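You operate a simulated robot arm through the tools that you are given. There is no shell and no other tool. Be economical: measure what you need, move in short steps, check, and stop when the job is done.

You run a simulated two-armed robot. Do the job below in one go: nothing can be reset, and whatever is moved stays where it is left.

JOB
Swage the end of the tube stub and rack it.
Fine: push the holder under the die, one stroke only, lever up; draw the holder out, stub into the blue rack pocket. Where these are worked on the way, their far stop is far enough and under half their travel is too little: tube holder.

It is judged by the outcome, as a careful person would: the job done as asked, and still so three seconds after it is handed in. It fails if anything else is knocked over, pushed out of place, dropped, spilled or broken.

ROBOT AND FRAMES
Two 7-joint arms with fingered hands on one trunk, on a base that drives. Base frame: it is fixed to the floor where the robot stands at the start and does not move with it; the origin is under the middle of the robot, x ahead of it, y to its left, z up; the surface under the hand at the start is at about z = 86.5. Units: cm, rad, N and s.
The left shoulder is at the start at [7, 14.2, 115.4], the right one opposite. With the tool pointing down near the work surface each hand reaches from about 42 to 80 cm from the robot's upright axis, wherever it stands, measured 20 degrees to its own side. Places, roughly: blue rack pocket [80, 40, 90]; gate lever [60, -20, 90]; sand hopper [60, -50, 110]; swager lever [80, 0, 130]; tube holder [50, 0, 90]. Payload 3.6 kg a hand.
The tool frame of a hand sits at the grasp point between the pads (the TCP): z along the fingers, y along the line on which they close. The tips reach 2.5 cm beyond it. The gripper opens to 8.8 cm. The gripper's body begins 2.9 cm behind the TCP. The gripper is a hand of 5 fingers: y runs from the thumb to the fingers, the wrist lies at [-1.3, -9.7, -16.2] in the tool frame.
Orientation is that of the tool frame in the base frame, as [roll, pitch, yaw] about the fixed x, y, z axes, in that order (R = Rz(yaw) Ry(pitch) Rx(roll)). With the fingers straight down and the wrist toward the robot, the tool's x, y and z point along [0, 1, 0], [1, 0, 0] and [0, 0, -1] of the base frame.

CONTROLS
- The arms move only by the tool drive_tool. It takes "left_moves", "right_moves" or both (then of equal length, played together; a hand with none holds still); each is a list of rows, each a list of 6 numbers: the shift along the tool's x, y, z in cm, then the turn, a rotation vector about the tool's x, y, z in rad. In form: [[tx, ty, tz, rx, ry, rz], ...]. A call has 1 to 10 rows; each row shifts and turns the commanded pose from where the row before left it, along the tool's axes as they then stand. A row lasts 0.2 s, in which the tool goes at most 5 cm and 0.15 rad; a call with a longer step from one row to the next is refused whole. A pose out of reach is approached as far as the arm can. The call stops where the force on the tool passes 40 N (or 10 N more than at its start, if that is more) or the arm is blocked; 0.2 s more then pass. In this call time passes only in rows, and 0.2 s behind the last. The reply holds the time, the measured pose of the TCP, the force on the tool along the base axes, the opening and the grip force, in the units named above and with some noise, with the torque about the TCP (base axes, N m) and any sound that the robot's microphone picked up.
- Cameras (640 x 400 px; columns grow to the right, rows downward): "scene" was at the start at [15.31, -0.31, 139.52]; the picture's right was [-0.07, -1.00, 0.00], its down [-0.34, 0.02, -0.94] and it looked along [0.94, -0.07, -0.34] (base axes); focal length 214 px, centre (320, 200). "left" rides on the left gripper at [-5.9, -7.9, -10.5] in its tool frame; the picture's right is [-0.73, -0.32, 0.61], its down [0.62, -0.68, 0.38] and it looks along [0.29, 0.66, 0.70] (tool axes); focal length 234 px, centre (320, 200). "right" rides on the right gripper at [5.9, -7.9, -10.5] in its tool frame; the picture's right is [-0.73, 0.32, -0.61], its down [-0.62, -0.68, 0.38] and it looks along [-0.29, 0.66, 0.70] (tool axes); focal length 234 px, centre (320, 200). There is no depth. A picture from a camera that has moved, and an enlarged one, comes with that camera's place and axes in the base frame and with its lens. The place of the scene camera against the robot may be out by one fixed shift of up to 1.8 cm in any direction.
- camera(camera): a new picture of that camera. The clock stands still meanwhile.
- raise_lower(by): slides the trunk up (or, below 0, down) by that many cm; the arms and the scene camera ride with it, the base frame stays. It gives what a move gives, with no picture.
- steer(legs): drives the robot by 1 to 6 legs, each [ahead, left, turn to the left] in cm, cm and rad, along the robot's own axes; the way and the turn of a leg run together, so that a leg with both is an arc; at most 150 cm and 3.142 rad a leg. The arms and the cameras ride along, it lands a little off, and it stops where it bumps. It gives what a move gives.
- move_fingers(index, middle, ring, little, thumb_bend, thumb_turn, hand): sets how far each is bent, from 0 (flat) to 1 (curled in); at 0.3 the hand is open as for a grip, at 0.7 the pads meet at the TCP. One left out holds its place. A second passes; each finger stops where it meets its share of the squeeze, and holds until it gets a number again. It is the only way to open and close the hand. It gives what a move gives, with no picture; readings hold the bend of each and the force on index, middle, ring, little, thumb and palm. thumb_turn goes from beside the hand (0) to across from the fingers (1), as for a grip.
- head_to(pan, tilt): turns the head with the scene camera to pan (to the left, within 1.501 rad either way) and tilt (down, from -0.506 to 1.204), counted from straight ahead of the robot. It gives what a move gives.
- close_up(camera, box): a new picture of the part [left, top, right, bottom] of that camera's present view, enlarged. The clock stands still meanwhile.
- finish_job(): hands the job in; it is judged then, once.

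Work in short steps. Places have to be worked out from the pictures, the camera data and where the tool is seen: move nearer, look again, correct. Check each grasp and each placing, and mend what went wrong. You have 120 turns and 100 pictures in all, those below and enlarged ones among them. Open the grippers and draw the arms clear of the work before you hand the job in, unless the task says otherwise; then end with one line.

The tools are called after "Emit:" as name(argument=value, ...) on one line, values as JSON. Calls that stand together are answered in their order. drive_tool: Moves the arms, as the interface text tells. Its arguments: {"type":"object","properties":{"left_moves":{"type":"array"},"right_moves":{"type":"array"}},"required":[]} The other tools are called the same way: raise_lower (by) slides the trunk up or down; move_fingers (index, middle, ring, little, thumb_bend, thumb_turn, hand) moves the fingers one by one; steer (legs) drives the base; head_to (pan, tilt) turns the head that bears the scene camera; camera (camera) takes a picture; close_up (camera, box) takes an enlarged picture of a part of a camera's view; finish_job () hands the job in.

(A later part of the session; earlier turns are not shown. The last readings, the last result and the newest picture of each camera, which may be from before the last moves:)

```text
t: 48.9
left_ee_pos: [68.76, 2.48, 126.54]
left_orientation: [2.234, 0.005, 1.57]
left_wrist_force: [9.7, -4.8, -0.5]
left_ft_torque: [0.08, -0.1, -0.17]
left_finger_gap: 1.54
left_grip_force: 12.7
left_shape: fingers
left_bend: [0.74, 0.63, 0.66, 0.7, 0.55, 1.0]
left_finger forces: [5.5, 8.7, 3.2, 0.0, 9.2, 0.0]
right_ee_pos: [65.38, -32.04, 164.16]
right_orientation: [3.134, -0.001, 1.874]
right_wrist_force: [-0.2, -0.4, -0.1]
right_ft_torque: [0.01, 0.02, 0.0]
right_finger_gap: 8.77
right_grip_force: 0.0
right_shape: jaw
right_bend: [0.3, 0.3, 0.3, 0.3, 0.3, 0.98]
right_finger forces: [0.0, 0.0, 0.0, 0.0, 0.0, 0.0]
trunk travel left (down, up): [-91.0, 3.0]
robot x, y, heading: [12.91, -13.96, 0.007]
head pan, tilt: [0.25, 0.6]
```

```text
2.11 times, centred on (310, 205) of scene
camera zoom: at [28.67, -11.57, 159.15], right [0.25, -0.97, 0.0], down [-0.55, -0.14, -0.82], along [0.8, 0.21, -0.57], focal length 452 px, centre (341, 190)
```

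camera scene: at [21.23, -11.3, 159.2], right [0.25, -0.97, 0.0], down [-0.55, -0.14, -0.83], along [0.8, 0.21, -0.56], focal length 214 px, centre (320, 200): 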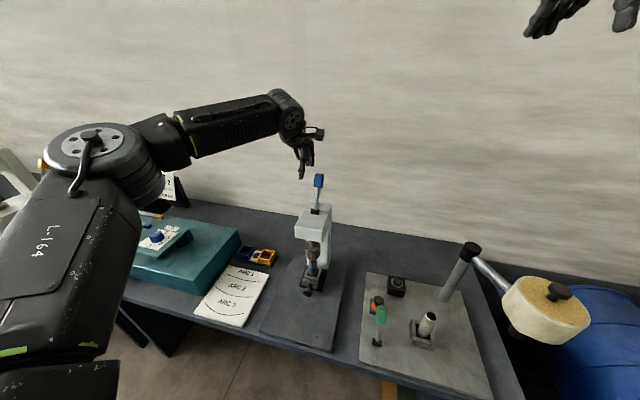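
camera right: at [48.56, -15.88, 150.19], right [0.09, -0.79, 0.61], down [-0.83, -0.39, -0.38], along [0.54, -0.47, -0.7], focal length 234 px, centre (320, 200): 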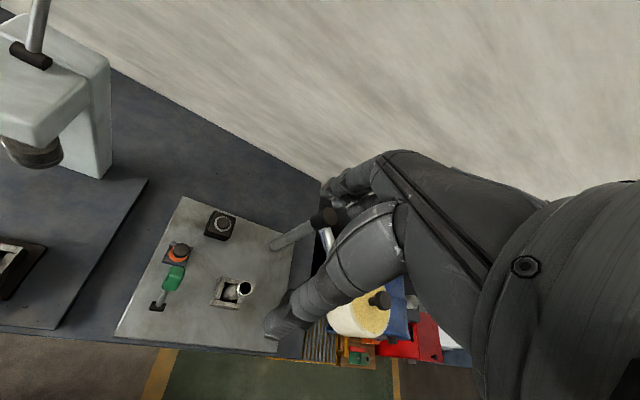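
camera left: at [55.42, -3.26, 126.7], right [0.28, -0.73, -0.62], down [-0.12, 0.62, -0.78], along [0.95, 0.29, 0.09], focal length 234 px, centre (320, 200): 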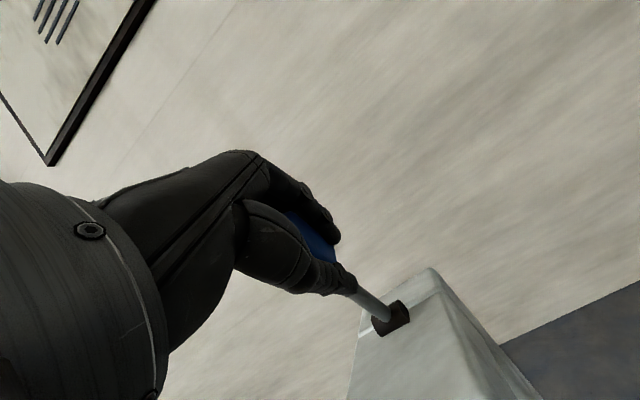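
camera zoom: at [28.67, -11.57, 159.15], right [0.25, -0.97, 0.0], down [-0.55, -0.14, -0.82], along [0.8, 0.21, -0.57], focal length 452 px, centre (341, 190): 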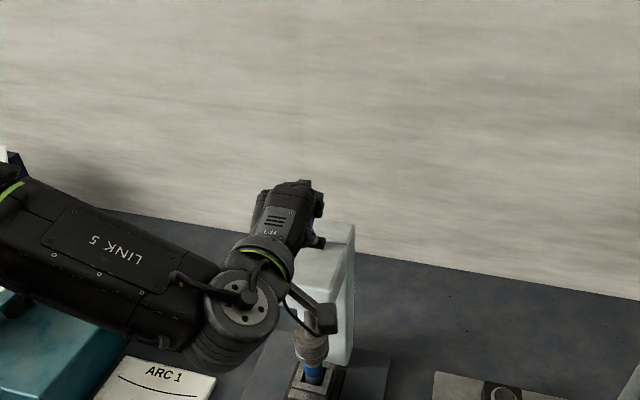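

The die is close to the tube. I continue the pull in the same way until the stop.

Emit:
drive_tool(left_moves=[[0, -1.09, -0.43, -0.1, 0, 0], [0, -1.09, -0.43, -0.1, 0, 0], [0, -1.09, -0.43, -0.1, 0, 0]])

Emit:
camera(camera="left")

Emit:
close_up(camera="scene", box=[240, 110, 380, 300])

```text
t: 49.2
left_ee_pos: [68.72, 2.69, 126.57]
left_orientation: [2.188, 0.003, 1.539]
left_wrist_force: [13.1, -18.8, -10.1]
left_ft_torque: [-0.06, 0.05, -0.37]
left_finger_gap: 1.51
left_grip_force: 19.3
left_shape: fingers
left_bend: [0.74, 0.64, 0.67, 0.7, 0.54, 1.0]
left_finger forces: [17.4, 8.9, 2.9, 0.1, 10.0, 0.0]
left hand out of reach, approached as far as the arm can: row 1
right_ee_pos: [65.09, -32.55, 164.24]
right_orientation: [3.133, -0.003, 1.87]
right_wrist_force: [0.6, -0.5, 0.3]
right_ft_torque: [-0.02, -0.03, 0.0]
right_finger_gap: 8.79
right_grip_force: 0.1
right_shape: jaw
right_bend: [0.3, 0.3, 0.3, 0.3, 0.3, 0.98]
right_finger forces: [0.0, 0.0, 0.0, 0.0, 0.0, 0.1]
trunk travel left (down, up): [-91.0, 3.0]
robot x, y, heading: [13.54, -14.04, -0.006]
head pan, tilt: [0.25, 0.6]
stopped in row 1 (left hand): the force on the tool passed its limit at 48 N (the readings are from after the stop); the commanded pose is now the measured one
```

```text
43 pictures are left
camera left: at [55.19, -2.75, 126.17], right [0.29, -0.74, -0.61], down [-0.06, 0.62, -0.78], along [0.96, 0.26, 0.13], focal length 234 px, centre (320, 200)
```

left: 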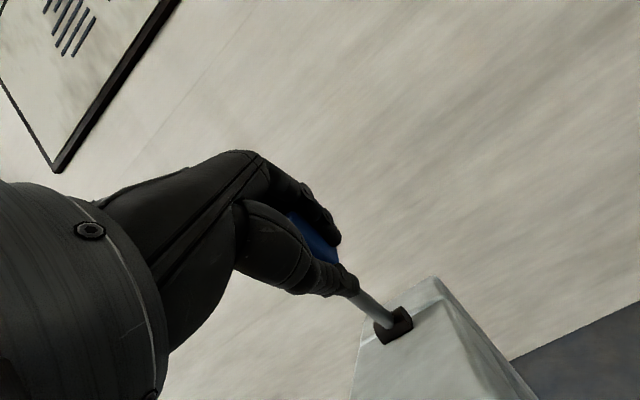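

```text
2.11 times, centred on (310, 205) of scene
camera zoom: at [28.53, -11.9, 159.14], right [0.25, -0.97, 0.0], down [-0.55, -0.14, -0.82], along [0.8, 0.2, -0.57], focal length 452 px, centre (341, 190)
```

zoom: 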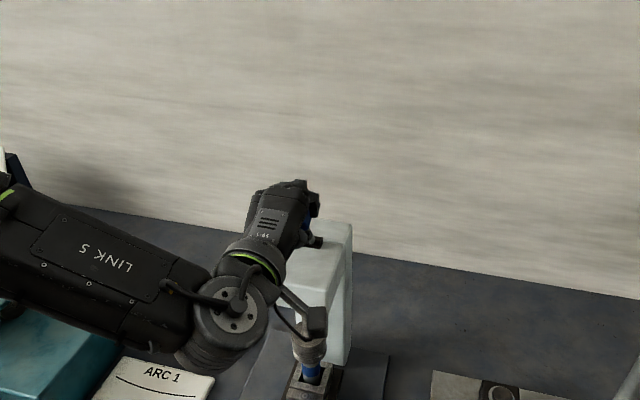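

The stop came partly from the arm's tilt limit (sideways force). I now pull by translation only along the tangent, relieving the sideways load a little.

Emit:
drive_tool(left_moves=[[-0.3, -0.45, -0.22, 0.03, 0, 0], [0, -0.7, -0.35, 0, 0, 0], [0, -0.7, -0.35, 0, 0, 0]])

Emit:
close_up(camera="scene", box=[240, 110, 380, 300])

```text
t: 50.2
left_ee_pos: [67.93, 2.84, 126.16]
left_orientation: [2.211, 0.004, 1.534]
left_wrist_force: [29.6, -17.9, 3.7]
left_ft_torque: [0.17, 0.05, -0.64]
left_finger_gap: 1.18
left_grip_force: 21.7
left_shape: fingers
left_bend: [0.74, 0.59, 0.59, 0.7, 0.59, 1.0]
left_finger forces: [12.9, 13.2, 11.7, 0.1, 5.4, 0.0]
left hand out of reach, approached as far as the arm can: row 3
right_ee_pos: [65.71, -32.6, 163.96]
right_orientation: [3.134, -0.003, 1.867]
right_wrist_force: [-0.3, 0.2, 0.7]
right_ft_torque: [-0.04, 0.03, -0.04]
right_finger_gap: 8.74
right_grip_force: 0.0
right_shape: jaw
right_bend: [0.3, 0.3, 0.3, 0.3, 0.3, 0.98]
right_finger forces: [0.0, 0.0, 0.0, 0.0, 0.1, 0.0]
trunk travel left (down, up): [-91.0, 3.0]
robot x, y, heading: [13.31, -13.84, -0.006]
head pan, tilt: [0.25, 0.6]
stopped in row 3 (left hand): the force on the tool passed its limit at 42 N (the readings are from after the stop); the commanded pose is now the measured one
```

```text
2.11 times, centred on (310, 205) of scene
camera zoom: at [29.2, -11.87, 159.08], right [0.24, -0.97, 0.0], down [-0.55, -0.14, -0.82], along [0.8, 0.2, -0.57], focal length 452 px, centre (341, 190)
```

zoom: 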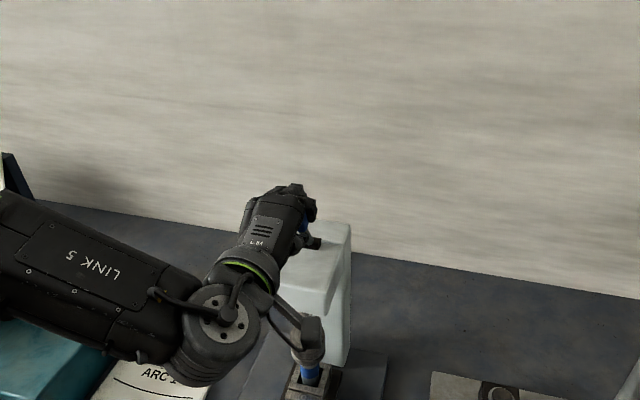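

Resistance has risen to about 30 N. I look closely at the die, tube and lever to tell a stop from a half-finished stroke.

Emit:
close_up(camera="scene", box=[280, 200, 370, 320])

Emit:
close_up(camera="left", box=[270, 180, 500, 400])

```text
3.33 times, centred on (325, 260) of scene
camera zoom: at [29.2, -11.87, 159.08], right [0.24, -0.97, 0.0], down [-0.55, -0.14, -0.82], along [0.8, 0.2, -0.57], focal length 715 px, centre (303, 0)
```

zoom: 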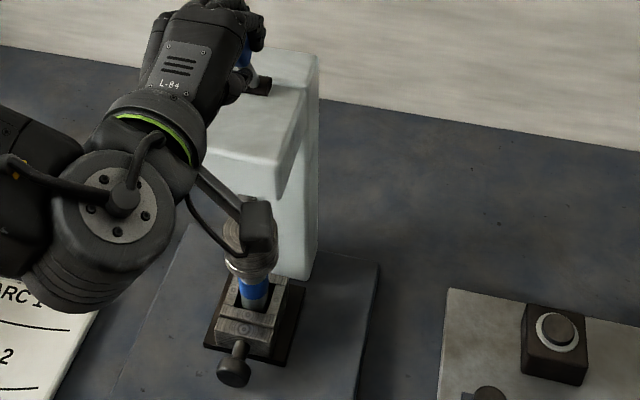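

```text
1.82 times, centred on (385, 290) of left
camera zoom: at [54.42, -2.62, 126.06], right [0.27, -0.74, -0.62], down [-0.08, 0.62, -0.78], along [0.96, 0.26, 0.11], focal length 426 px, centre (202, 36)
```

zoom: 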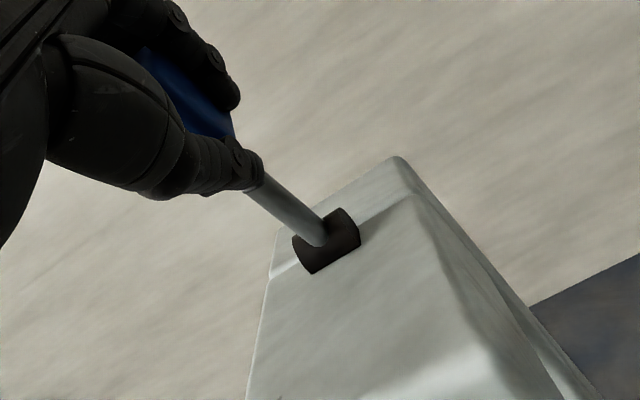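

The die now covers the tube's upper part and the lever is about 30° forward (it started about 27° back), which suggests its stop. I confirm by relaxing the tilt slightly and pulling once more along the tangent.

Emit:
drive_tool(left_moves=[[-0.5, 0, 0, 0.1, 0, 0], [0, -0.5, -0.2, 0.05, 0, 0], [0, -0.5, -0.1, 0, 0, 0], [0, -0.5, -0.1, 0, 0, 0]])

Emit:
close_up(camera="left", box=[270, 180, 500, 400])

```text
t: 51.0
left_ee_pos: [67.42, 2.64, 126.23]
left_orientation: [2.351, 0.006, 1.543]
left_wrist_force: [31.4, -9.4, 10.0]
left_ft_torque: [0.17, -0.17, -0.58]
left_finger_gap: 0.0
left_grip_force: 21.7
left_shape: fingers
left_bend: [0.74, 0.54, 0.54, 0.7, 0.65, 1.0]
left_finger forces: [8.7, 17.0, 15.4, 0.0, 1.4, 0.1]
right_ee_pos: [65.71, -32.31, 164.12]
right_orientation: [3.137, -0.002, 1.868]
right_wrist_force: [0.3, 0.2, 0.4]
right_ft_torque: [0.02, 0.03, -0.04]
right_finger_gap: 8.77
right_grip_force: 0.2
right_shape: jaw
right_bend: [0.3, 0.3, 0.3, 0.3, 0.3, 0.98]
right_finger forces: [0.0, 0.0, 0.1, 0.0, 0.0, 0.1]
trunk travel left (down, up): [-91.0, 3.0]
robot x, y, heading: [13.5, -13.98, -0.005]
head pan, tilt: [0.25, 0.6]
stopped in row 3 (left hand): the force on the tool passed its limit at 48 N (the readings are from after the stop); the commanded pose is now the measured one
```

```text
1.82 times, centred on (385, 290) of left
camera zoom: at [53.99, -2.84, 127.87], right [0.18, -0.74, -0.65], down [-0.19, 0.63, -0.76], along [0.96, 0.26, -0.02], focal length 426 px, centre (202, 36)
```

zoom: 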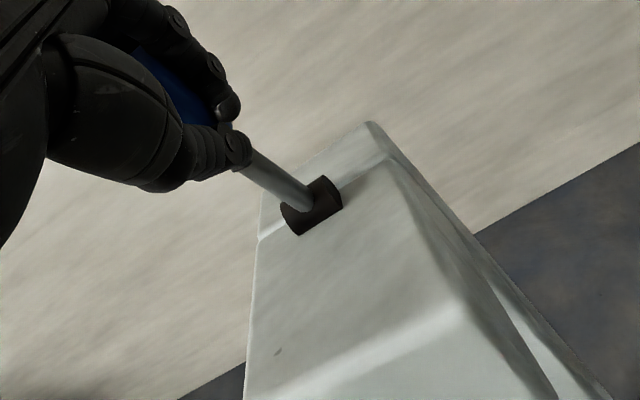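

The lever doesn't budge at about 40 N; only the fingers yield. I ease the load and open the hand to see whether the lever stays and where the die is.

Emit:
drive_tool(left_moves=[[0, 0.5, 0.2, 0, 0, 0]])

Emit:
move_fingers(hand="left", index=0.45, middle=0.45, ring=0.45, little=0.45, thumb_bend=0.3)

Emit:
camera(camera="left")

Emit:
close_up(camera="scene", box=[270, 130, 370, 320])

```text
t: 51.4
left_ee_pos: [67.45, 2.57, 126.35]
left_orientation: [2.355, 0.003, 1.542]
left_wrist_force: [22.5, -8.9, 7.4]
left_ft_torque: [0.14, -0.2, -0.45]
left_finger_gap: 0.04
left_grip_force: 18.9
left_shape: fingers
left_bend: [0.74, 0.54, 0.56, 0.7, 0.65, 1.0]
left_finger forces: [10.0, 14.6, 10.8, 0.1, 3.0, 0.0]
right_ee_pos: [65.61, -32.37, 164.14]
right_orientation: [3.136, -0.002, 1.869]
right_wrist_force: [0.3, 0.8, 0.4]
right_ft_torque: [0.0, -0.01, 0.0]
right_finger_gap: 8.76
right_grip_force: 0.0
right_shape: jaw
right_bend: [0.3, 0.3, 0.3, 0.3, 0.3, 0.98]
right_finger forces: [0.0, 0.0, 0.1, 0.0, 0.0, 0.0]
trunk travel left (down, up): [-91.0, 3.0]
robot x, y, heading: [13.52, -13.63, -0.003]
head pan, tilt: [0.25, 0.6]
```

```text
t: 52.4
left_ee_pos: [66.77, 2.89, 126.49]
left_orientation: [2.351, 0.005, 1.542]
left_wrist_force: [-1.8, -7.6, -2.9]
left_ft_torque: [0.15, 0.01, -0.2]
left_finger_gap: 6.4
left_grip_force: 4.4
left_shape: fingers
left_bend: [0.49, 0.45, 0.44, 0.45, 0.3, 0.98]
left_finger forces: [7.1, 0.0, 1.1, 0.0, 0.0, 0.0]
right_ee_pos: [64.68, -32.17, 164.35]
right_orientation: [3.13, 0.001, 1.869]
right_wrist_force: [0.3, 0.1, 0.0]
right_ft_torque: [0.03, 0.0, -0.01]
right_finger_gap: 8.78
right_grip_force: 0.1
right_shape: jaw
right_bend: [0.3, 0.3, 0.3, 0.3, 0.3, 0.98]
right_finger forces: [0.0, 0.1, 0.1, 0.0, 0.1, 0.0]
trunk travel left (down, up): [-91.0, 3.0]
robot x, y, heading: [13.3, -13.65, -0.0]
head pan, tilt: [0.25, 0.6]
```

```text
37 pictures are left
camera left: at [53.44, -2.69, 128.23], right [0.18, -0.73, -0.65], down [-0.19, 0.63, -0.76], along [0.96, 0.26, -0.02], focal length 234 px, centre (320, 200)
```

left: 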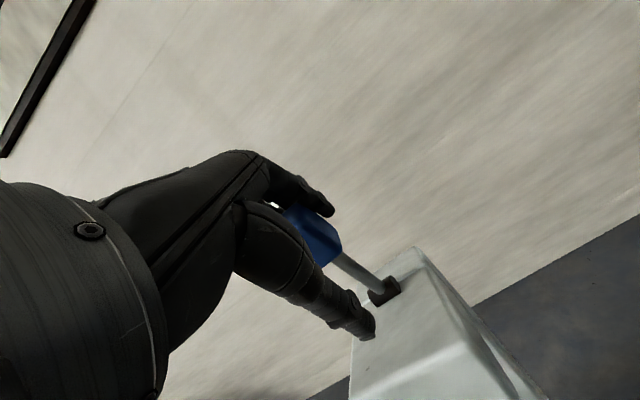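

```text
2.11 times, centred on (320, 225) of scene
camera zoom: at [28.03, -11.64, 159.2], right [0.25, -0.97, 0.0], down [-0.55, -0.14, -0.83], along [0.8, 0.2, -0.56], focal length 452 px, centre (320, 147)
```

zoom: 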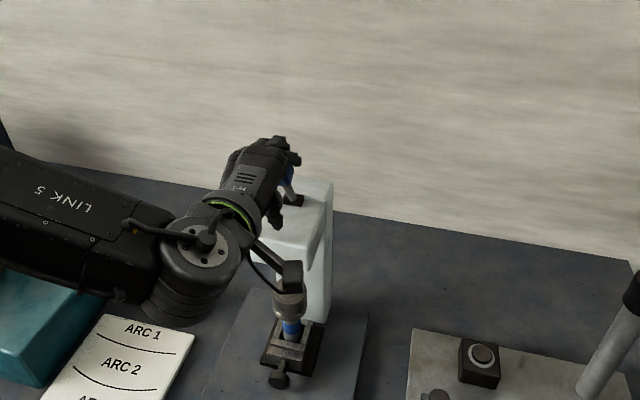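

The index still touches the knob. I unload it and withdraw the hand along its own axis to see the lever and die freely.

Emit:
drive_tool(left_moves=[[0, 0.8, 0, 0, 0, 0], [0, 0.3, -2.5, 0, 0, 0], [0, 0.3, -3.5, 0, 0, 0], [0, 2, -4, 0, 0, 0]])

Emit:
close_up(camera="scene", box=[260, 130, 370, 320])

Emit:
camera(camera="left")

```text
t: 53.4
left_ee_pos: [62.53, 2.92, 136.15]
left_orientation: [2.351, 0.005, 1.544]
left_wrist_force: [0.3, 0.2, 0.4]
left_ft_torque: [0.02, 0.05, 0.05]
left_finger_gap: 6.85
left_grip_force: 0.1
left_shape: fingers
left_bend: [0.45, 0.45, 0.45, 0.45, 0.3, 0.98]
left_finger forces: [0.1, 0.1, 0.0, 0.1, 0.0, 0.0]
left hand out of reach, approached as far as the arm can: row 4
right_ee_pos: [64.43, -32.05, 164.65]
right_orientation: [3.13, 0.002, 1.869]
right_wrist_force: [0.4, 0.1, -0.9]
right_ft_torque: [0.02, 0.0, 0.02]
right_finger_gap: 8.77
right_grip_force: 0.0
right_shape: jaw
right_bend: [0.3, 0.3, 0.3, 0.3, 0.3, 0.98]
right_finger forces: [0.1, 0.1, 0.1, 0.0, 0.0, 0.0]
trunk travel left (down, up): [-91.0, 3.0]
robot x, y, heading: [13.37, -14.07, 0.003]
head pan, tilt: [0.25, 0.6]
```

```text
2.11 times, centred on (315, 225) of scene
camera zoom: at [27.88, -11.49, 159.21], right [0.25, -0.97, 0.0], down [-0.55, -0.14, -0.83], along [0.8, 0.2, -0.56], focal length 452 px, centre (330, 147)
```

zoom: 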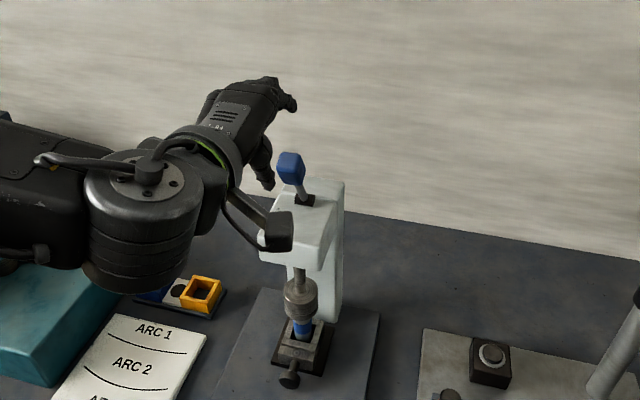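

```text
34 pictures are left
camera left: at [49.13, -2.48, 137.84], right [0.19, -0.73, -0.65], down [-0.19, 0.62, -0.76], along [0.96, 0.26, -0.02], focal length 234 px, centre (320, 200)
```

left: 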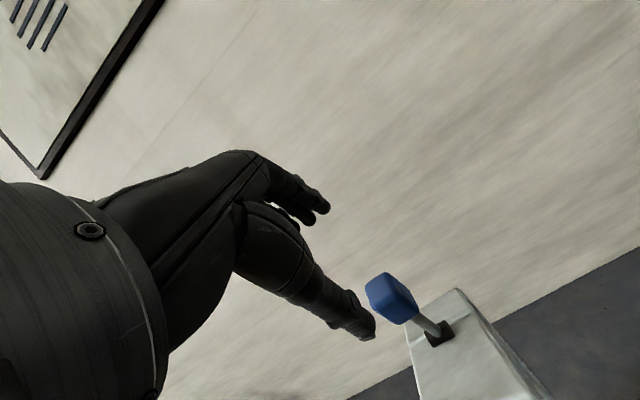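

The lever stays down at ≈29° forward, mirroring its start angle. I check the die on the tube.

Emit:
close_up(camera="scene", box=[285, 235, 345, 300])

```text
6.15 times, centred on (315, 268) of scene
camera zoom: at [27.88, -11.49, 159.21], right [0.25, -0.97, 0.0], down [-0.55, -0.14, -0.83], along [0.8, 0.2, -0.56], focal length 1320 px, centre (351, -215)
```

zoom: 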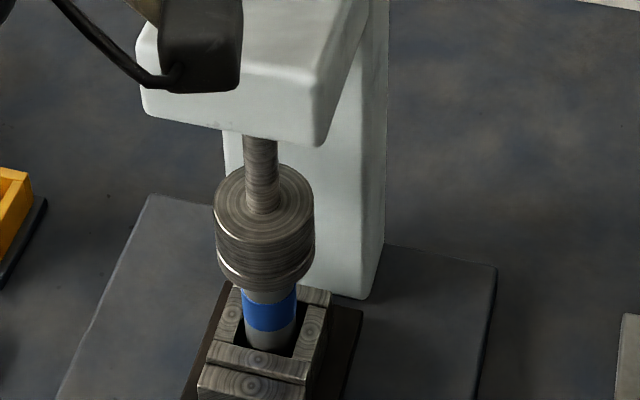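

The die swallows the tube end, so the stroke is complete. For lever-up I make a closed fist and push the knob back along the arc. I back the base 5 cm for room.

Emit:
move_fingers(hand="left", index=0.68, middle=0.68, ring=0.68, little=0.68, thumb_bend=0.72)

Emit:
steer(legs=[[-5, 0, 0]])

Emit:
drive_tool(left_moves=[[0, -1.4, 1.4, 0, 0, 0], [0, -1.4, 1.4, 0, 0, 0], [0, -1.4, 1.4, 0, 0, 0], [0, -1.4, 1.4, 0, 0, 0]])

Emit:
camera(camera="left")

```text
t: 54.4
left_ee_pos: [62.73, 3.17, 135.91]
left_orientation: [2.352, 0.008, 1.544]
left_wrist_force: [0.2, 0.1, 0.1]
left_ft_torque: [-0.01, 0.0, -0.02]
left_finger_gap: 0.02
left_grip_force: 0.0
left_shape: fingers
left_bend: [0.68, 0.68, 0.68, 0.68, 0.72, 1.0]
left_finger forces: [0.0, 0.0, 0.0, 0.1, 0.0, 0.0]
right_ee_pos: [64.51, -31.85, 164.58]
right_orientation: [3.13, 0.002, 1.869]
right_wrist_force: [0.0, -0.5, 0.3]
right_ft_torque: [-0.03, 0.02, 0.0]
right_finger_gap: 8.77
right_grip_force: 0.0
right_shape: jaw
right_bend: [0.3, 0.3, 0.3, 0.3, 0.3, 0.98]
right_finger forces: [0.0, 0.1, 0.0, 0.0, 0.0, 0.0]
trunk travel left (down, up): [-91.0, 3.0]
robot x, y, heading: [13.39, -14.16, -0.002]
head pan, tilt: [0.25, 0.6]
```

```text
t: 55.3
left_ee_pos: [58.8, 3.12, 135.61]
left_orientation: [2.361, 0.007, 1.546]
left_wrist_force: [0.7, -0.4, -0.4]
left_ft_torque: [0.01, 0.04, -0.04]
left_finger_gap: 0.0
left_grip_force: 0.1
left_shape: fingers
left_bend: [0.68, 0.68, 0.68, 0.68, 0.72, 1.0]
left_finger forces: [0.0, 0.0, 0.0, 0.0, 0.0, 0.0]
right_ee_pos: [61.15, -31.88, 164.05]
right_orientation: [3.14, 0.0, 1.869]
right_wrist_force: [-0.1, 0.4, -0.7]
right_ft_torque: [0.0, 0.08, 0.03]
right_finger_gap: 8.8
right_grip_force: 0.1
right_shape: jaw
right_bend: [0.3, 0.3, 0.3, 0.3, 0.3, 0.98]
right_finger forces: [0.0, 0.0, 0.2, 0.0, 0.1, 0.0]
trunk travel left (down, up): [-91.0, 3.0]
robot x, y, heading: [8.62, -13.77, 0.002]
head pan, tilt: [0.25, 0.6]
```

```text
t: 56.3
left_ee_pos: [57.49, 3.17, 128.06]
left_orientation: [2.349, 0.007, 1.543]
left_wrist_force: [0.4, 0.1, -0.4]
left_ft_torque: [0.02, 0.02, -0.01]
left_finger_gap: 0.0
left_grip_force: 0.1
left_shape: fingers
left_bend: [0.68, 0.68, 0.68, 0.68, 0.72, 1.0]
left_finger forces: [0.0, 0.0, 0.1, 0.0, 0.1, 0.0]
right_ee_pos: [59.45, -31.95, 164.59]
right_orientation: [3.129, 0.003, 1.871]
right_wrist_force: [0.1, 0.0, -0.1]
right_ft_torque: [0.0, 0.0, 0.0]
right_finger_gap: 8.75
right_grip_force: 0.2
right_shape: jaw
right_bend: [0.3, 0.3, 0.3, 0.3, 0.3, 0.98]
right_finger forces: [0.0, 0.1, 0.1, 0.0, 0.0, 0.1]
trunk travel left (down, up): [-91.0, 3.0]
robot x, y, heading: [8.61, -13.86, 0.0]
head pan, tilt: [0.25, 0.6]
```

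```text
32 pictures are left
camera left: at [44.22, -2.34, 129.87], right [0.19, -0.74, -0.65], down [-0.19, 0.62, -0.76], along [0.96, 0.26, -0.02], focal length 234 px, centre (320, 200)
```

left: 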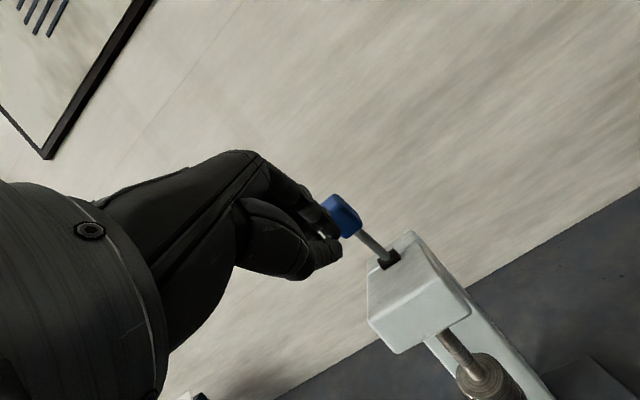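

The fist is in front of the knob. I push straight ahead.

Emit:
drive_tool(left_moves=[[0, 0.85, 0.85, 0, 0, 0], [0, 0.85, 0.85, 0, 0, 0], [0, 0.85, 0.85, 0, 0, 0], [0, 0.85, 0.85, 0, 0, 0], [0, 0.85, 0.85, 0, 0, 0], [0, 0.85, 0.85, 0, 0, 0], [0, 0.85, 0.85, 0, 0, 0], [0, 0.85, 0.85, 0, 0, 0]])

Emit:
camera(camera="left")

```text
t: 58.1
left_ee_pos: [67.4, 3.06, 127.97]
left_orientation: [2.355, 0.006, 1.545]
left_wrist_force: [-4.2, 0.1, 1.1]
left_ft_torque: [0.0, -0.06, 0.03]
left_finger_gap: 0.01
left_grip_force: 2.2
left_shape: fingers
left_bend: [0.68, 0.71, 0.68, 0.68, 0.72, 1.0]
left_finger forces: [0.0, 4.2, 0.0, 0.0, 0.0, 0.1]
right_ee_pos: [59.72, -31.89, 164.38]
right_orientation: [3.131, 0.002, 1.868]
right_wrist_force: [-0.5, -0.3, -0.4]
right_ft_torque: [0.01, 0.01, 0.04]
right_finger_gap: 8.75
right_grip_force: 0.0
right_shape: jaw
right_bend: [0.3, 0.3, 0.3, 0.3, 0.3, 0.98]
right_finger forces: [0.1, 0.1, 0.2, 0.0, 0.0, 0.0]
trunk travel left (down, up): [-91.0, 3.0]
robot x, y, heading: [8.6, -13.82, -0.003]
head pan, tilt: [0.25, 0.6]
```

```text
31 pictures are left
camera left: at [54.09, -2.63, 129.75], right [0.18, -0.74, -0.65], down [-0.19, 0.62, -0.76], along [0.96, 0.26, -0.03], focal length 234 px, centre (320, 200)
```

left: 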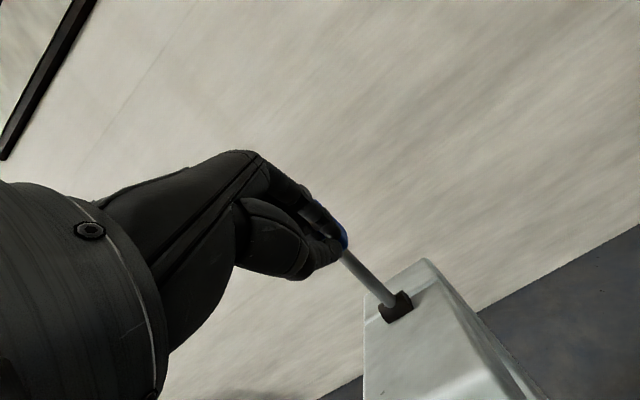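

The lever moves with about 4 N on the middle finger. I keep pushing to its back stop.

Emit:
drive_tool(left_moves=[[0, 0.85, 0.85, 0, 0, 0], [0, 0.85, 0.85, 0, 0, 0], [0, 0.85, 0.85, 0, 0, 0], [0, 0.78, 0.92, 0, 0, 0], [0, 0.75, 0.95, 0, 0, 0], [0, 0.7, 1.0, 0, 0, 0]])

Emit:
camera(camera="left")

```text
t: 59.5
left_ee_pos: [74.52, 2.66, 127.84]
left_orientation: [2.352, 0.006, 1.546]
left_wrist_force: [-4.8, 0.5, 0.8]
left_ft_torque: [0.02, 0.04, 0.01]
left_finger_gap: 0.0
left_grip_force: 2.9
left_shape: fingers
left_bend: [0.7, 0.69, 0.68, 0.68, 0.72, 1.0]
left_finger forces: [4.4, 1.1, 0.0, 0.0, 0.0, 0.1]
right_ee_pos: [59.75, -31.99, 164.54]
right_orientation: [3.132, 0.003, 1.869]
right_wrist_force: [0.1, 0.9, 0.8]
right_ft_torque: [-0.01, 0.0, -0.02]
right_finger_gap: 8.79
right_grip_force: 0.2
right_shape: jaw
right_bend: [0.3, 0.3, 0.3, 0.3, 0.3, 0.98]
right_finger forces: [0.1, 0.0, 0.0, 0.0, 0.0, 0.1]
trunk travel left (down, up): [-91.0, 3.0]
robot x, y, heading: [8.52, -13.7, -0.001]
head pan, tilt: [0.25, 0.6]
```

```text
30 pictures are left
camera left: at [61.23, -2.85, 129.54], right [0.19, -0.74, -0.65], down [-0.19, 0.62, -0.76], along [0.96, 0.27, -0.02], focal length 234 px, centre (320, 200)
```

left: 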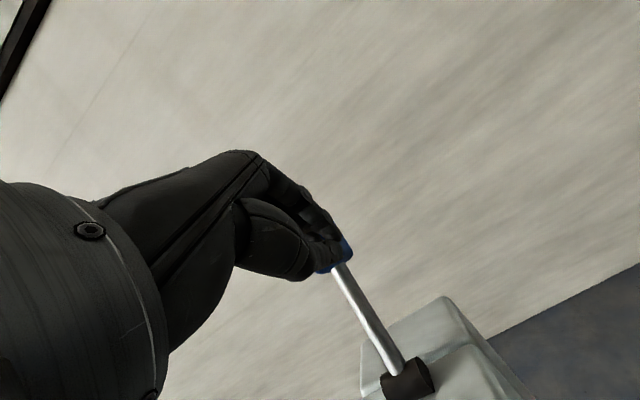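

Emit:
drive_tool(left_moves=[[0.3, 0.35, 0.7, 0, 0, 0], [0, 0.5, 0.65, 0, 0, 0], [0, 0.5, 0.65, 0, 0, 0], [0, 0.5, 0.65, 0, 0, 0], [0, 0.5, 0.65, 0, 0, 0]])

Emit:
camera(camera="left")

```text
t: 60.5
left_ee_pos: [75.81, 2.78, 128.43]
left_orientation: [2.336, 0.009, 1.539]
left_wrist_force: [-36.7, -2.4, 16.7]
left_ft_torque: [-0.02, 0.61, 0.01]
left_finger_gap: 0.0
left_grip_force: 20.1
left_shape: fingers
left_bend: [0.71, 0.72, 0.71, 0.68, 0.7, 1.0]
left_finger forces: [7.9, 5.4, 3.3, 0.0, 24.1, 0.0]
left hand out of reach, approached as far as the arm can: row 5
right_ee_pos: [57.71, -31.86, 165.07]
right_orientation: [3.119, 0.006, 1.87]
right_wrist_force: [0.2, -0.5, -0.5]
right_ft_torque: [-0.01, -0.01, 0.0]
right_finger_gap: 8.77
right_grip_force: 0.1
right_shape: jaw
right_bend: [0.3, 0.3, 0.3, 0.3, 0.3, 0.98]
right_finger forces: [0.0, 0.0, 0.1, 0.0, 0.1, 0.0]
trunk travel left (down, up): [-91.0, 3.0]
robot x, y, heading: [8.3, -13.83, 0.004]
head pan, tilt: [0.25, 0.6]
stopped in row 5 (left hand): the force on the tool passed its limit at 42 N (the readings are from after the stop); the commanded pose is now the measured one
```

```text
29 pictures are left
camera left: at [62.48, -2.68, 129.9], right [0.19, -0.74, -0.65], down [-0.18, 0.62, -0.76], along [0.97, 0.26, -0.01], focal length 234 px, centre (320, 200)
```

left: 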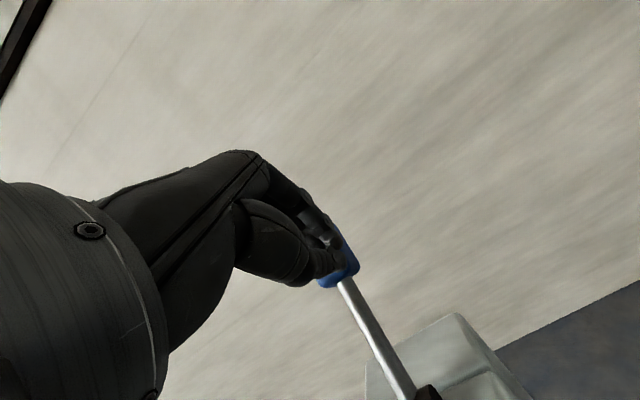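

The lever is back at its stop (42 N). I withdraw backward, drive back 20 cm, and check the lever and the tube.

Emit:
drive_tool(left_moves=[[0, -1.4, -1.4, 0, 0, 0], [0, -2.8, -2.8, 0, 0, 0], [0, -2.8, -2.8, 0, 0, 0]])

Emit:
steer(legs=[[-18, 0, 0]])

Emit:
raise_lower(by=-22)

Emit:
close_up(camera="scene", box=[260, 100, 380, 280])

Emit:
camera(camera="left")

```text
t: 61.4
left_ee_pos: [67.34, 3.0, 127.5]
left_orientation: [2.349, 0.007, 1.542]
left_wrist_force: [-0.9, 1.0, 0.4]
left_ft_torque: [0.02, 0.01, -0.04]
left_finger_gap: 0.01
left_grip_force: 0.1
left_shape: fingers
left_bend: [0.68, 0.68, 0.68, 0.68, 0.72, 1.0]
left_finger forces: [0.1, 0.0, 0.0, 0.1, 0.1, 0.1]
right_ee_pos: [59.05, -31.68, 164.78]
right_orientation: [3.125, 0.004, 1.871]
right_wrist_force: [-0.3, -1.4, -0.4]
right_ft_torque: [0.02, 0.0, -0.01]
right_finger_gap: 8.76
right_grip_force: 0.1
right_shape: jaw
right_bend: [0.3, 0.3, 0.3, 0.3, 0.3, 0.98]
right_finger forces: [0.1, 0.0, 0.0, 0.0, 0.0, 0.0]
trunk travel left (down, up): [-91.0, 3.0]
robot x, y, heading: [8.63, -14.1, -0.0]
head pan, tilt: [0.25, 0.6]
```

```text
t: 62.9
left_ee_pos: [50.28, 3.27, 126.97]
left_orientation: [2.358, 0.006, 1.549]
left_wrist_force: [0.3, 0.1, 0.4]
left_ft_torque: [0.02, -0.01, 0.02]
left_finger_gap: 0.0
left_grip_force: 0.1
left_shape: fingers
left_bend: [0.68, 0.68, 0.68, 0.68, 0.72, 1.0]
left_finger forces: [0.0, 0.0, 0.0, 0.0, 0.0, 0.0]
right_ee_pos: [42.54, -31.69, 164.23]
right_orientation: [3.136, 0.002, 1.873]
right_wrist_force: [0.1, -0.4, 0.3]
right_ft_torque: [-0.01, 0.02, 0.01]
right_finger_gap: 8.76
right_grip_force: 0.0
right_shape: jaw
right_bend: [0.3, 0.3, 0.3, 0.3, 0.3, 0.98]
right_finger forces: [0.1, 0.0, 0.0, 0.0, 0.0, 0.0]
trunk travel left (down, up): [-91.0, 3.0]
robot x, y, heading: [-9.22, -14.14, 0.006]
head pan, tilt: [0.25, 0.6]
```

```text
t: 65.2
left_ee_pos: [49.91, 3.31, 105.19]
left_orientation: [2.353, 0.008, 1.547]
left_wrist_force: [-0.4, -0.3, -0.2]
left_ft_torque: [0.02, 0.0, 0.03]
left_finger_gap: 0.01
left_grip_force: 0.0
left_shape: fingers
left_bend: [0.68, 0.68, 0.68, 0.68, 0.72, 1.0]
left_finger forces: [0.0, 0.0, 0.0, 0.1, 0.1, 0.0]
right_ee_pos: [42.04, -31.69, 142.44]
right_orientation: [3.129, 0.002, 1.875]
right_wrist_force: [0.5, 0.5, 0.3]
right_ft_torque: [0.0, -0.02, -0.02]
right_finger_gap: 8.75
right_grip_force: 0.0
right_shape: jaw
right_bend: [0.3, 0.3, 0.3, 0.3, 0.3, 0.98]
right_finger forces: [0.1, 0.1, 0.1, 0.1, 0.0, 0.1]
trunk travel left (down, up): [-69.0, 25.0]
robot x, y, heading: [-9.14, -13.54, 0.006]
head pan, tilt: [0.25, 0.6]
```

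```text
2.22 times, centred on (320, 190) of scene
camera zoom: at [5.33, -11.31, 137.2], right [0.25, -0.97, 0.0], down [-0.55, -0.14, -0.82], along [0.8, 0.21, -0.57], focal length 477 px, centre (320, 222)
```

zoom: 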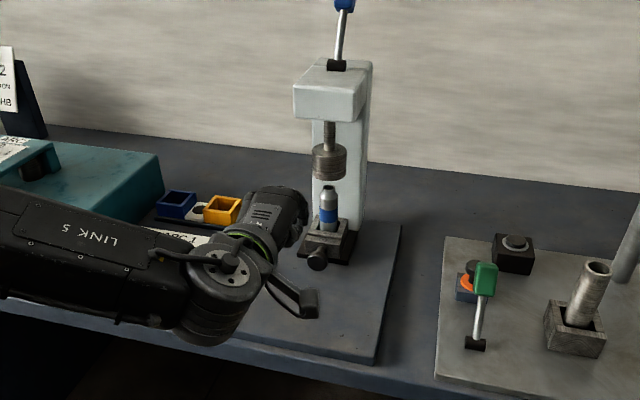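

```text
27 pictures are left
camera left: at [36.62, -2.15, 106.96], right [0.19, -0.74, -0.65], down [-0.19, 0.62, -0.76], along [0.96, 0.27, -0.03], focal length 234 px, centre (320, 200)
```

left: 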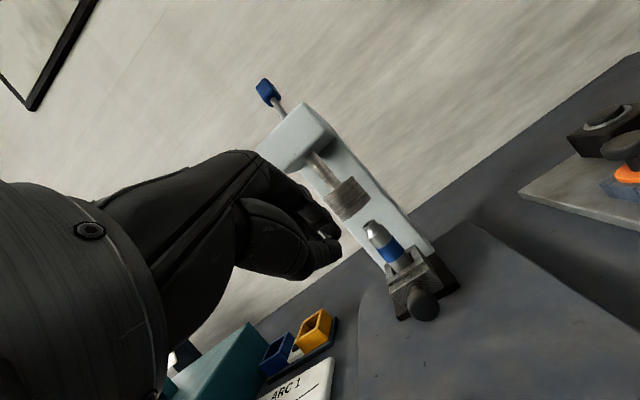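

The tube end is visibly necked, and the lever is up. For drawing out, the knob is at ≈(61.9,3.7,89.6). I set a hook (fingers 0.5, thumb 0.6), adjust tilt, base and trunk, and come in above the knob.

Emit:
move_fingers(hand="left", index=0.5, middle=0.5, ring=0.5, little=0.5, thumb_bend=0.55)

Emit:
steer(legs=[[2, 0, 0]])

Emit:
raise_lower(by=-8)

Emit:
drive_tool(left_moves=[[0.8, 0, 0, 0.1, 0, 0], [0.7, 0, 0, 0.1, 0, 0], [0, 1.65, 1.13, 0, 0, 0], [0, 1.65, 1.13, 0, 0, 0]])

Emit:
close_up(camera="left", box=[220, 120, 460, 340])

```text
t: 66.2
left_ee_pos: [49.9, 3.42, 105.13]
left_orientation: [2.352, 0.007, 1.547]
left_wrist_force: [0.2, -0.3, -0.5]
left_ft_torque: [0.03, -0.03, -0.01]
left_finger_gap: 3.58
left_grip_force: 0.1
left_shape: fingers
left_bend: [0.5, 0.5, 0.5, 0.5, 0.55, 1.0]
left_finger forces: [0.0, 0.0, 0.1, 0.1, 0.1, 0.0]
right_ee_pos: [41.98, -31.75, 142.46]
right_orientation: [3.13, 0.002, 1.875]
right_wrist_force: [-0.1, -0.5, 0.2]
right_ft_torque: [-0.01, -0.02, 0.03]
right_finger_gap: 8.78
right_grip_force: 0.0
right_shape: jaw
right_bend: [0.3, 0.3, 0.3, 0.3, 0.3, 0.98]
right_finger forces: [0.0, 0.1, 0.0, 0.0, 0.0, 0.0]
trunk travel left (down, up): [-69.0, 25.0]
robot x, y, heading: [-9.21, -13.73, 0.004]
head pan, tilt: [0.25, 0.6]
```

```text
t: 67.0
left_ee_pos: [51.52, 3.33, 105.32]
left_orientation: [2.348, 0.008, 1.546]
left_wrist_force: [-0.4, -0.1, 0.5]
left_ft_torque: [0.01, 0.01, -0.01]
left_finger_gap: 3.54
left_grip_force: 0.0
left_shape: fingers
left_bend: [0.5, 0.5, 0.5, 0.5, 0.55, 1.0]
left_finger forces: [0.0, 0.0, 0.1, 0.0, 0.1, 0.0]
right_ee_pos: [43.55, -31.64, 142.62]
right_orientation: [3.126, 0.004, 1.874]
right_wrist_force: [-0.2, -0.3, -0.1]
right_ft_torque: [-0.03, 0.0, -0.04]
right_finger_gap: 8.8
right_grip_force: 0.1
right_shape: jaw
right_bend: [0.3, 0.3, 0.3, 0.3, 0.3, 0.98]
right_finger forces: [0.0, 0.1, 0.1, 0.1, 0.0, 0.0]
trunk travel left (down, up): [-69.0, 25.0]
robot x, y, heading: [-7.24, -13.79, 0.005]
head pan, tilt: [0.25, 0.6]
```

```text
t: 68.1
left_ee_pos: [51.95, 3.44, 97.2]
left_orientation: [2.353, 0.007, 1.549]
left_wrist_force: [-0.3, -0.6, -0.5]
left_ft_torque: [-0.02, -0.03, 0.01]
left_finger_gap: 3.56
left_grip_force: 0.1
left_shape: fingers
left_bend: [0.5, 0.5, 0.5, 0.5, 0.55, 1.0]
left_finger forces: [0.0, 0.0, 0.1, 0.0, 0.1, 0.0]
right_ee_pos: [44.05, -31.62, 134.51]
right_orientation: [3.133, 0.002, 1.875]
right_wrist_force: [0.3, 0.2, -0.9]
right_ft_torque: [0.02, -0.02, -0.01]
right_finger_gap: 8.79
right_grip_force: 0.0
right_shape: jaw
right_bend: [0.3, 0.3, 0.3, 0.3, 0.3, 0.98]
right_finger forces: [0.1, 0.0, 0.0, 0.0, 0.0, 0.0]
trunk travel left (down, up): [-61.0, 33.0]
robot x, y, heading: [-7.2, -13.63, 0.005]
head pan, tilt: [0.25, 0.6]
```

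```text
t: 69.1
left_ee_pos: [55.95, 4.74, 97.13]
left_orientation: [2.554, 0.007, 1.548]
left_wrist_force: [-0.2, -0.4, 0.0]
left_ft_torque: [0.0, 0.03, 0.0]
left_finger_gap: 3.53
left_grip_force: 0.0
left_shape: fingers
left_bend: [0.5, 0.5, 0.5, 0.5, 0.55, 1.0]
left_finger forces: [0.1, 0.1, 0.0, 0.0, 0.0, 0.0]
right_ee_pos: [44.0, -31.55, 134.43]
right_orientation: [3.131, 0.0, 1.875]
right_wrist_force: [0.0, 0.1, 0.5]
right_ft_torque: [0.01, 0.03, 0.01]
right_finger_gap: 8.77
right_grip_force: 0.1
right_shape: jaw
right_bend: [0.3, 0.3, 0.3, 0.3, 0.3, 0.98]
right_finger forces: [0.0, 0.1, 0.0, 0.1, 0.0, 0.0]
trunk travel left (down, up): [-61.0, 33.0]
robot x, y, heading: [-7.3, -14.3, 0.005]
head pan, tilt: [0.25, 0.6]
```

```text
1.82 times, centred on (340, 230) of left
camera zoom: at [43.28, -0.78, 101.43], right [0.05, -0.73, -0.68], down [-0.34, 0.63, -0.7], along [0.94, 0.27, -0.22], focal length 426 px, centre (284, 146)
```

zoom: 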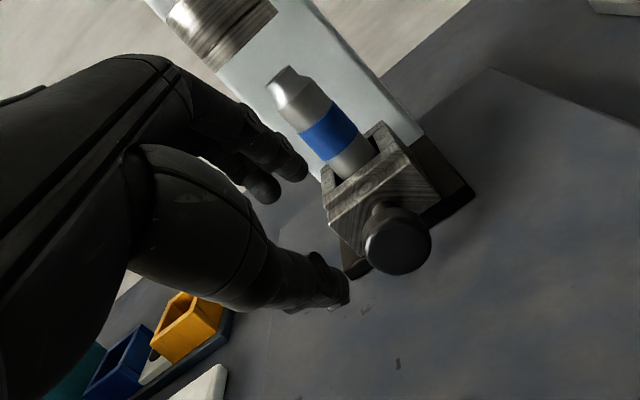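

The opening is well aimed at the knob, confirmed at (62,3.8). I move over it and lower the fingertips behind the head.

Emit:
drive_tool(left_moves=[[0, 0.8, 1.55, 0, 0, 0], [0, 0.8, 1.55, 0, 0, 0], [0, -0.75, 1.07, 0, 0, 0], [0, -0.75, 1.07, 0, 0, 0], [0, -0.6, 0.9, 0, 0, 0]])

Emit:
close_up(camera="left", box=[220, 120, 460, 340])

```text
t: 70.3
left_ee_pos: [59.03, 4.67, 91.83]
left_orientation: [2.55, 0.006, 1.549]
left_wrist_force: [1.2, -0.3, 2.0]
left_ft_torque: [-0.04, -0.08, -0.01]
left_finger_gap: 3.71
left_grip_force: 1.3
left_shape: fingers
left_bend: [0.49, 0.5, 0.5, 0.5, 0.55, 1.0]
left_finger forces: [1.8, 0.1, 0.1, 0.0, 0.0, 0.0]
right_ee_pos: [43.98, -31.63, 134.47]
right_orientation: [3.13, 0.002, 1.874]
right_wrist_force: [-1.1, 1.0, -0.5]
right_ft_torque: [-0.03, 0.01, 0.0]
right_finger_gap: 8.8
right_grip_force: 0.1
right_shape: jaw
right_bend: [0.3, 0.3, 0.3, 0.3, 0.3, 0.98]
right_finger forces: [0.0, 0.0, 0.0, 0.0, 0.0, 0.1]
trunk travel left (down, up): [-61.0, 33.0]
robot x, y, heading: [-7.63, -13.95, 0.005]
head pan, tilt: [0.25, 0.6]
```

```text
1.82 times, centred on (340, 230) of left
camera zoom: at [46.29, -0.9, 96.12], right [0.05, -0.73, -0.68], down [-0.34, 0.63, -0.7], along [0.94, 0.27, -0.21], focal length 426 px, centre (284, 146)
```

zoom: 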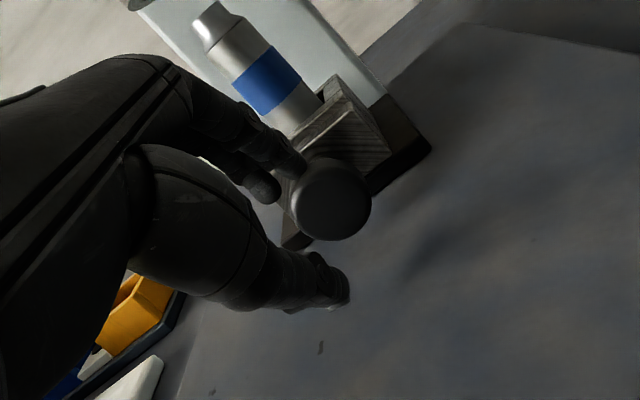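

The index tip touches behind the head. I try drawing it out a few centimetres.

Emit:
drive_tool(left_moves=[[0, -0.85, -0.5, 0, 0, 0], [0, -0.82, -0.56, 0, 0, 0], [0, -0.82, -0.56, 0, 0, 0], [0, -0.82, -0.56, 0, 0, 0]])

Emit:
close_up(camera="left", box=[220, 120, 460, 340])

```text
t: 71.3
left_ee_pos: [54.92, 4.67, 91.7]
left_orientation: [2.55, 0.009, 1.549]
left_wrist_force: [0.3, -0.8, -0.2]
left_ft_torque: [0.01, 0.03, -0.01]
left_finger_gap: 3.59
left_grip_force: 0.0
left_shape: fingers
left_bend: [0.5, 0.5, 0.5, 0.5, 0.55, 1.0]
left_finger forces: [0.2, 0.0, 0.0, 0.0, 0.1, 0.0]
right_ee_pos: [43.88, -31.71, 134.49]
right_orientation: [3.131, 0.002, 1.875]
right_wrist_force: [-1.0, -0.2, 0.4]
right_ft_torque: [0.0, 0.03, 0.04]
right_finger_gap: 8.8
right_grip_force: 0.0
right_shape: jaw
right_bend: [0.3, 0.3, 0.3, 0.3, 0.3, 0.98]
right_finger forces: [0.1, 0.0, 0.0, 0.0, 0.1, 0.0]
trunk travel left (down, up): [-61.0, 33.0]
robot x, y, heading: [-7.65, -13.91, 0.007]
head pan, tilt: [0.25, 0.6]
```

```text
1.82 times, centred on (340, 230) of left
camera zoom: at [42.31, -0.83, 96.06], right [0.05, -0.73, -0.68], down [-0.34, 0.63, -0.7], along [0.94, 0.27, -0.22], focal length 426 px, centre (284, 146)
```

zoom: 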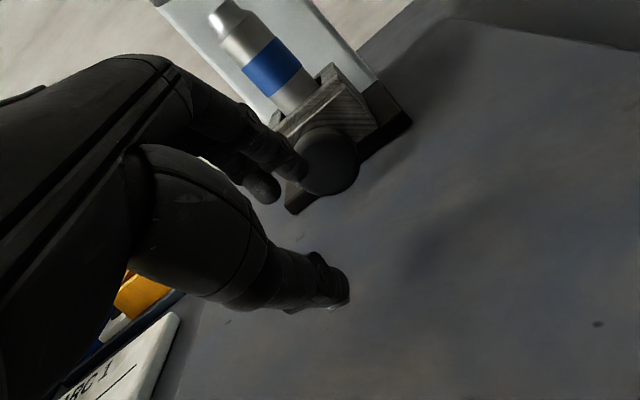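

It slipped off. I re-hook deeper and 0.5 cm further in, then close thumb and fingers on the head.

Emit:
drive_tool(left_moves=[[0, 1.7, -2.5, 0, 0, 0], [-0.3, 2.0, 1.4, 0, 0, 0], [0, 2.0, 1.4, 0, 0, 0], [0, -0.7, 1.0, 0, 0, 0], [0, -0.7, 1.0, 0, 0, 0], [0, -0.7, 1.1, 0, 0, 0]])

Emit:
move_fingers(hand="left", index=0.7, middle=0.6, thumb_bend=0.75)

Emit:
close_up(camera="left", box=[220, 120, 460, 340])

```text
t: 72.7
left_ee_pos: [59.74, 4.56, 91.21]
left_orientation: [2.55, 0.008, 1.548]
left_wrist_force: [2.4, -1.7, 1.8]
left_ft_torque: [-0.01, -0.07, -0.02]
left_finger_gap: 4.07
left_grip_force: 1.8
left_shape: fingers
left_bend: [0.46, 0.5, 0.5, 0.5, 0.55, 1.0]
left_finger forces: [3.1, 0.4, 0.0, 0.0, 0.0, 0.0]
left hand out of reach, approached as far as the arm can: row 6
right_ee_pos: [43.93, -31.74, 134.48]
right_orientation: [3.128, 0.002, 1.876]
right_wrist_force: [-0.7, 0.0, 0.0]
right_ft_torque: [0.02, 0.02, 0.01]
right_finger_gap: 8.78
right_grip_force: 0.0
right_shape: jaw
right_bend: [0.3, 0.3, 0.3, 0.3, 0.3, 0.98]
right_finger forces: [0.0, 0.1, 0.0, 0.1, 0.0, 0.0]
trunk travel left (down, up): [-61.0, 33.0]
robot x, y, heading: [-6.87, -14.07, 0.005]
head pan, tilt: [0.25, 0.6]
```

```text
t: 73.7
left_ee_pos: [59.44, 4.56, 91.39]
left_orientation: [2.55, 0.008, 1.549]
left_wrist_force: [1.5, 2.4, 16.3]
left_ft_torque: [-0.03, -0.36, 0.13]
left_finger_gap: 1.07
left_grip_force: 11.4
left_shape: fingers
left_bend: [0.54, 0.59, 0.5, 0.5, 0.74, 1.0]
left_finger forces: [10.4, 5.9, 0.0, 0.0, 5.1, 0.0]
right_ee_pos: [43.74, -31.59, 134.59]
right_orientation: [3.129, 0.003, 1.873]
right_wrist_force: [-0.2, 0.3, -0.1]
right_ft_torque: [0.02, 0.01, 0.03]
right_finger_gap: 8.77
right_grip_force: 0.0
right_shape: jaw
right_bend: [0.3, 0.3, 0.3, 0.3, 0.3, 0.98]
right_finger forces: [0.1, 0.0, 0.1, 0.0, 0.0, 0.0]
trunk travel left (down, up): [-61.0, 33.0]
robot x, y, heading: [-7.39, -13.58, 0.004]
head pan, tilt: [0.25, 0.6]
```

```text
1.82 times, centred on (340, 230) of left
camera zoom: at [46.74, -0.95, 95.71], right [0.05, -0.73, -0.68], down [-0.34, 0.63, -0.7], along [0.94, 0.27, -0.21], focal length 426 px, centre (284, 146)
```

zoom: 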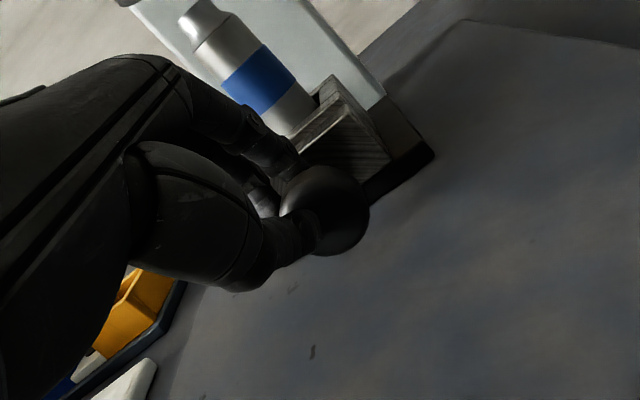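

The head is now pinched between index and middle and the thumb. I draw it out slowly.

Emit:
drive_tool(left_moves=[[0, -0.82, -0.56, 0, 0, 0], [0, -0.82, -0.56, 0, 0, 0], [0, -0.82, -0.56, 0, 0, 0]])

Emit:
close_up(camera="left", box=[220, 120, 460, 340])

```text
t: 74.5
left_ee_pos: [56.33, 4.53, 91.57]
left_orientation: [2.55, 0.007, 1.546]
left_wrist_force: [1.7, 1.8, 14.5]
left_ft_torque: [-0.02, -0.38, 0.12]
left_finger_gap: 1.07
left_grip_force: 9.7
left_shape: fingers
left_bend: [0.53, 0.58, 0.5, 0.5, 0.75, 1.0]
left_finger forces: [10.3, 5.1, 0.0, 0.0, 3.8, 0.0]
right_ee_pos: [43.65, -31.67, 134.57]
right_orientation: [3.127, 0.003, 1.875]
right_wrist_force: [0.2, -0.1, 0.4]
right_ft_torque: [0.0, 0.02, 0.0]
right_finger_gap: 8.75
right_grip_force: 0.2
right_shape: jaw
right_bend: [0.3, 0.3, 0.3, 0.3, 0.3, 0.98]
right_finger forces: [0.0, 0.0, 0.1, 0.0, 0.0, 0.0]
trunk travel left (down, up): [-61.0, 33.0]
robot x, y, heading: [-7.28, -13.81, 0.001]
head pan, tilt: [0.25, 0.6]
```

```text
1.82 times, centred on (340, 230) of left
camera zoom: at [43.65, -0.9, 95.67], right [0.05, -0.73, -0.68], down [-0.34, 0.63, -0.7], along [0.94, 0.27, -0.21], focal length 426 px, centre (284, 146)
```

zoom: 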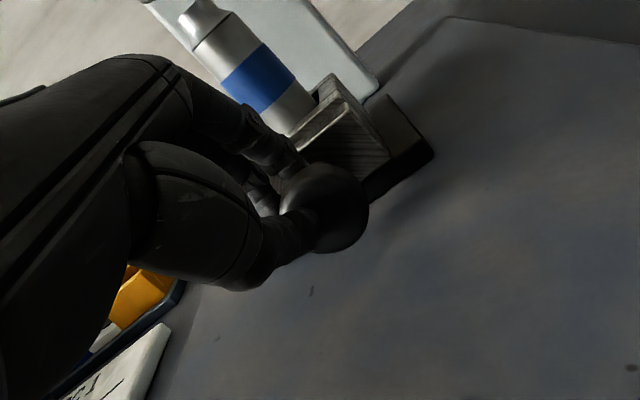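

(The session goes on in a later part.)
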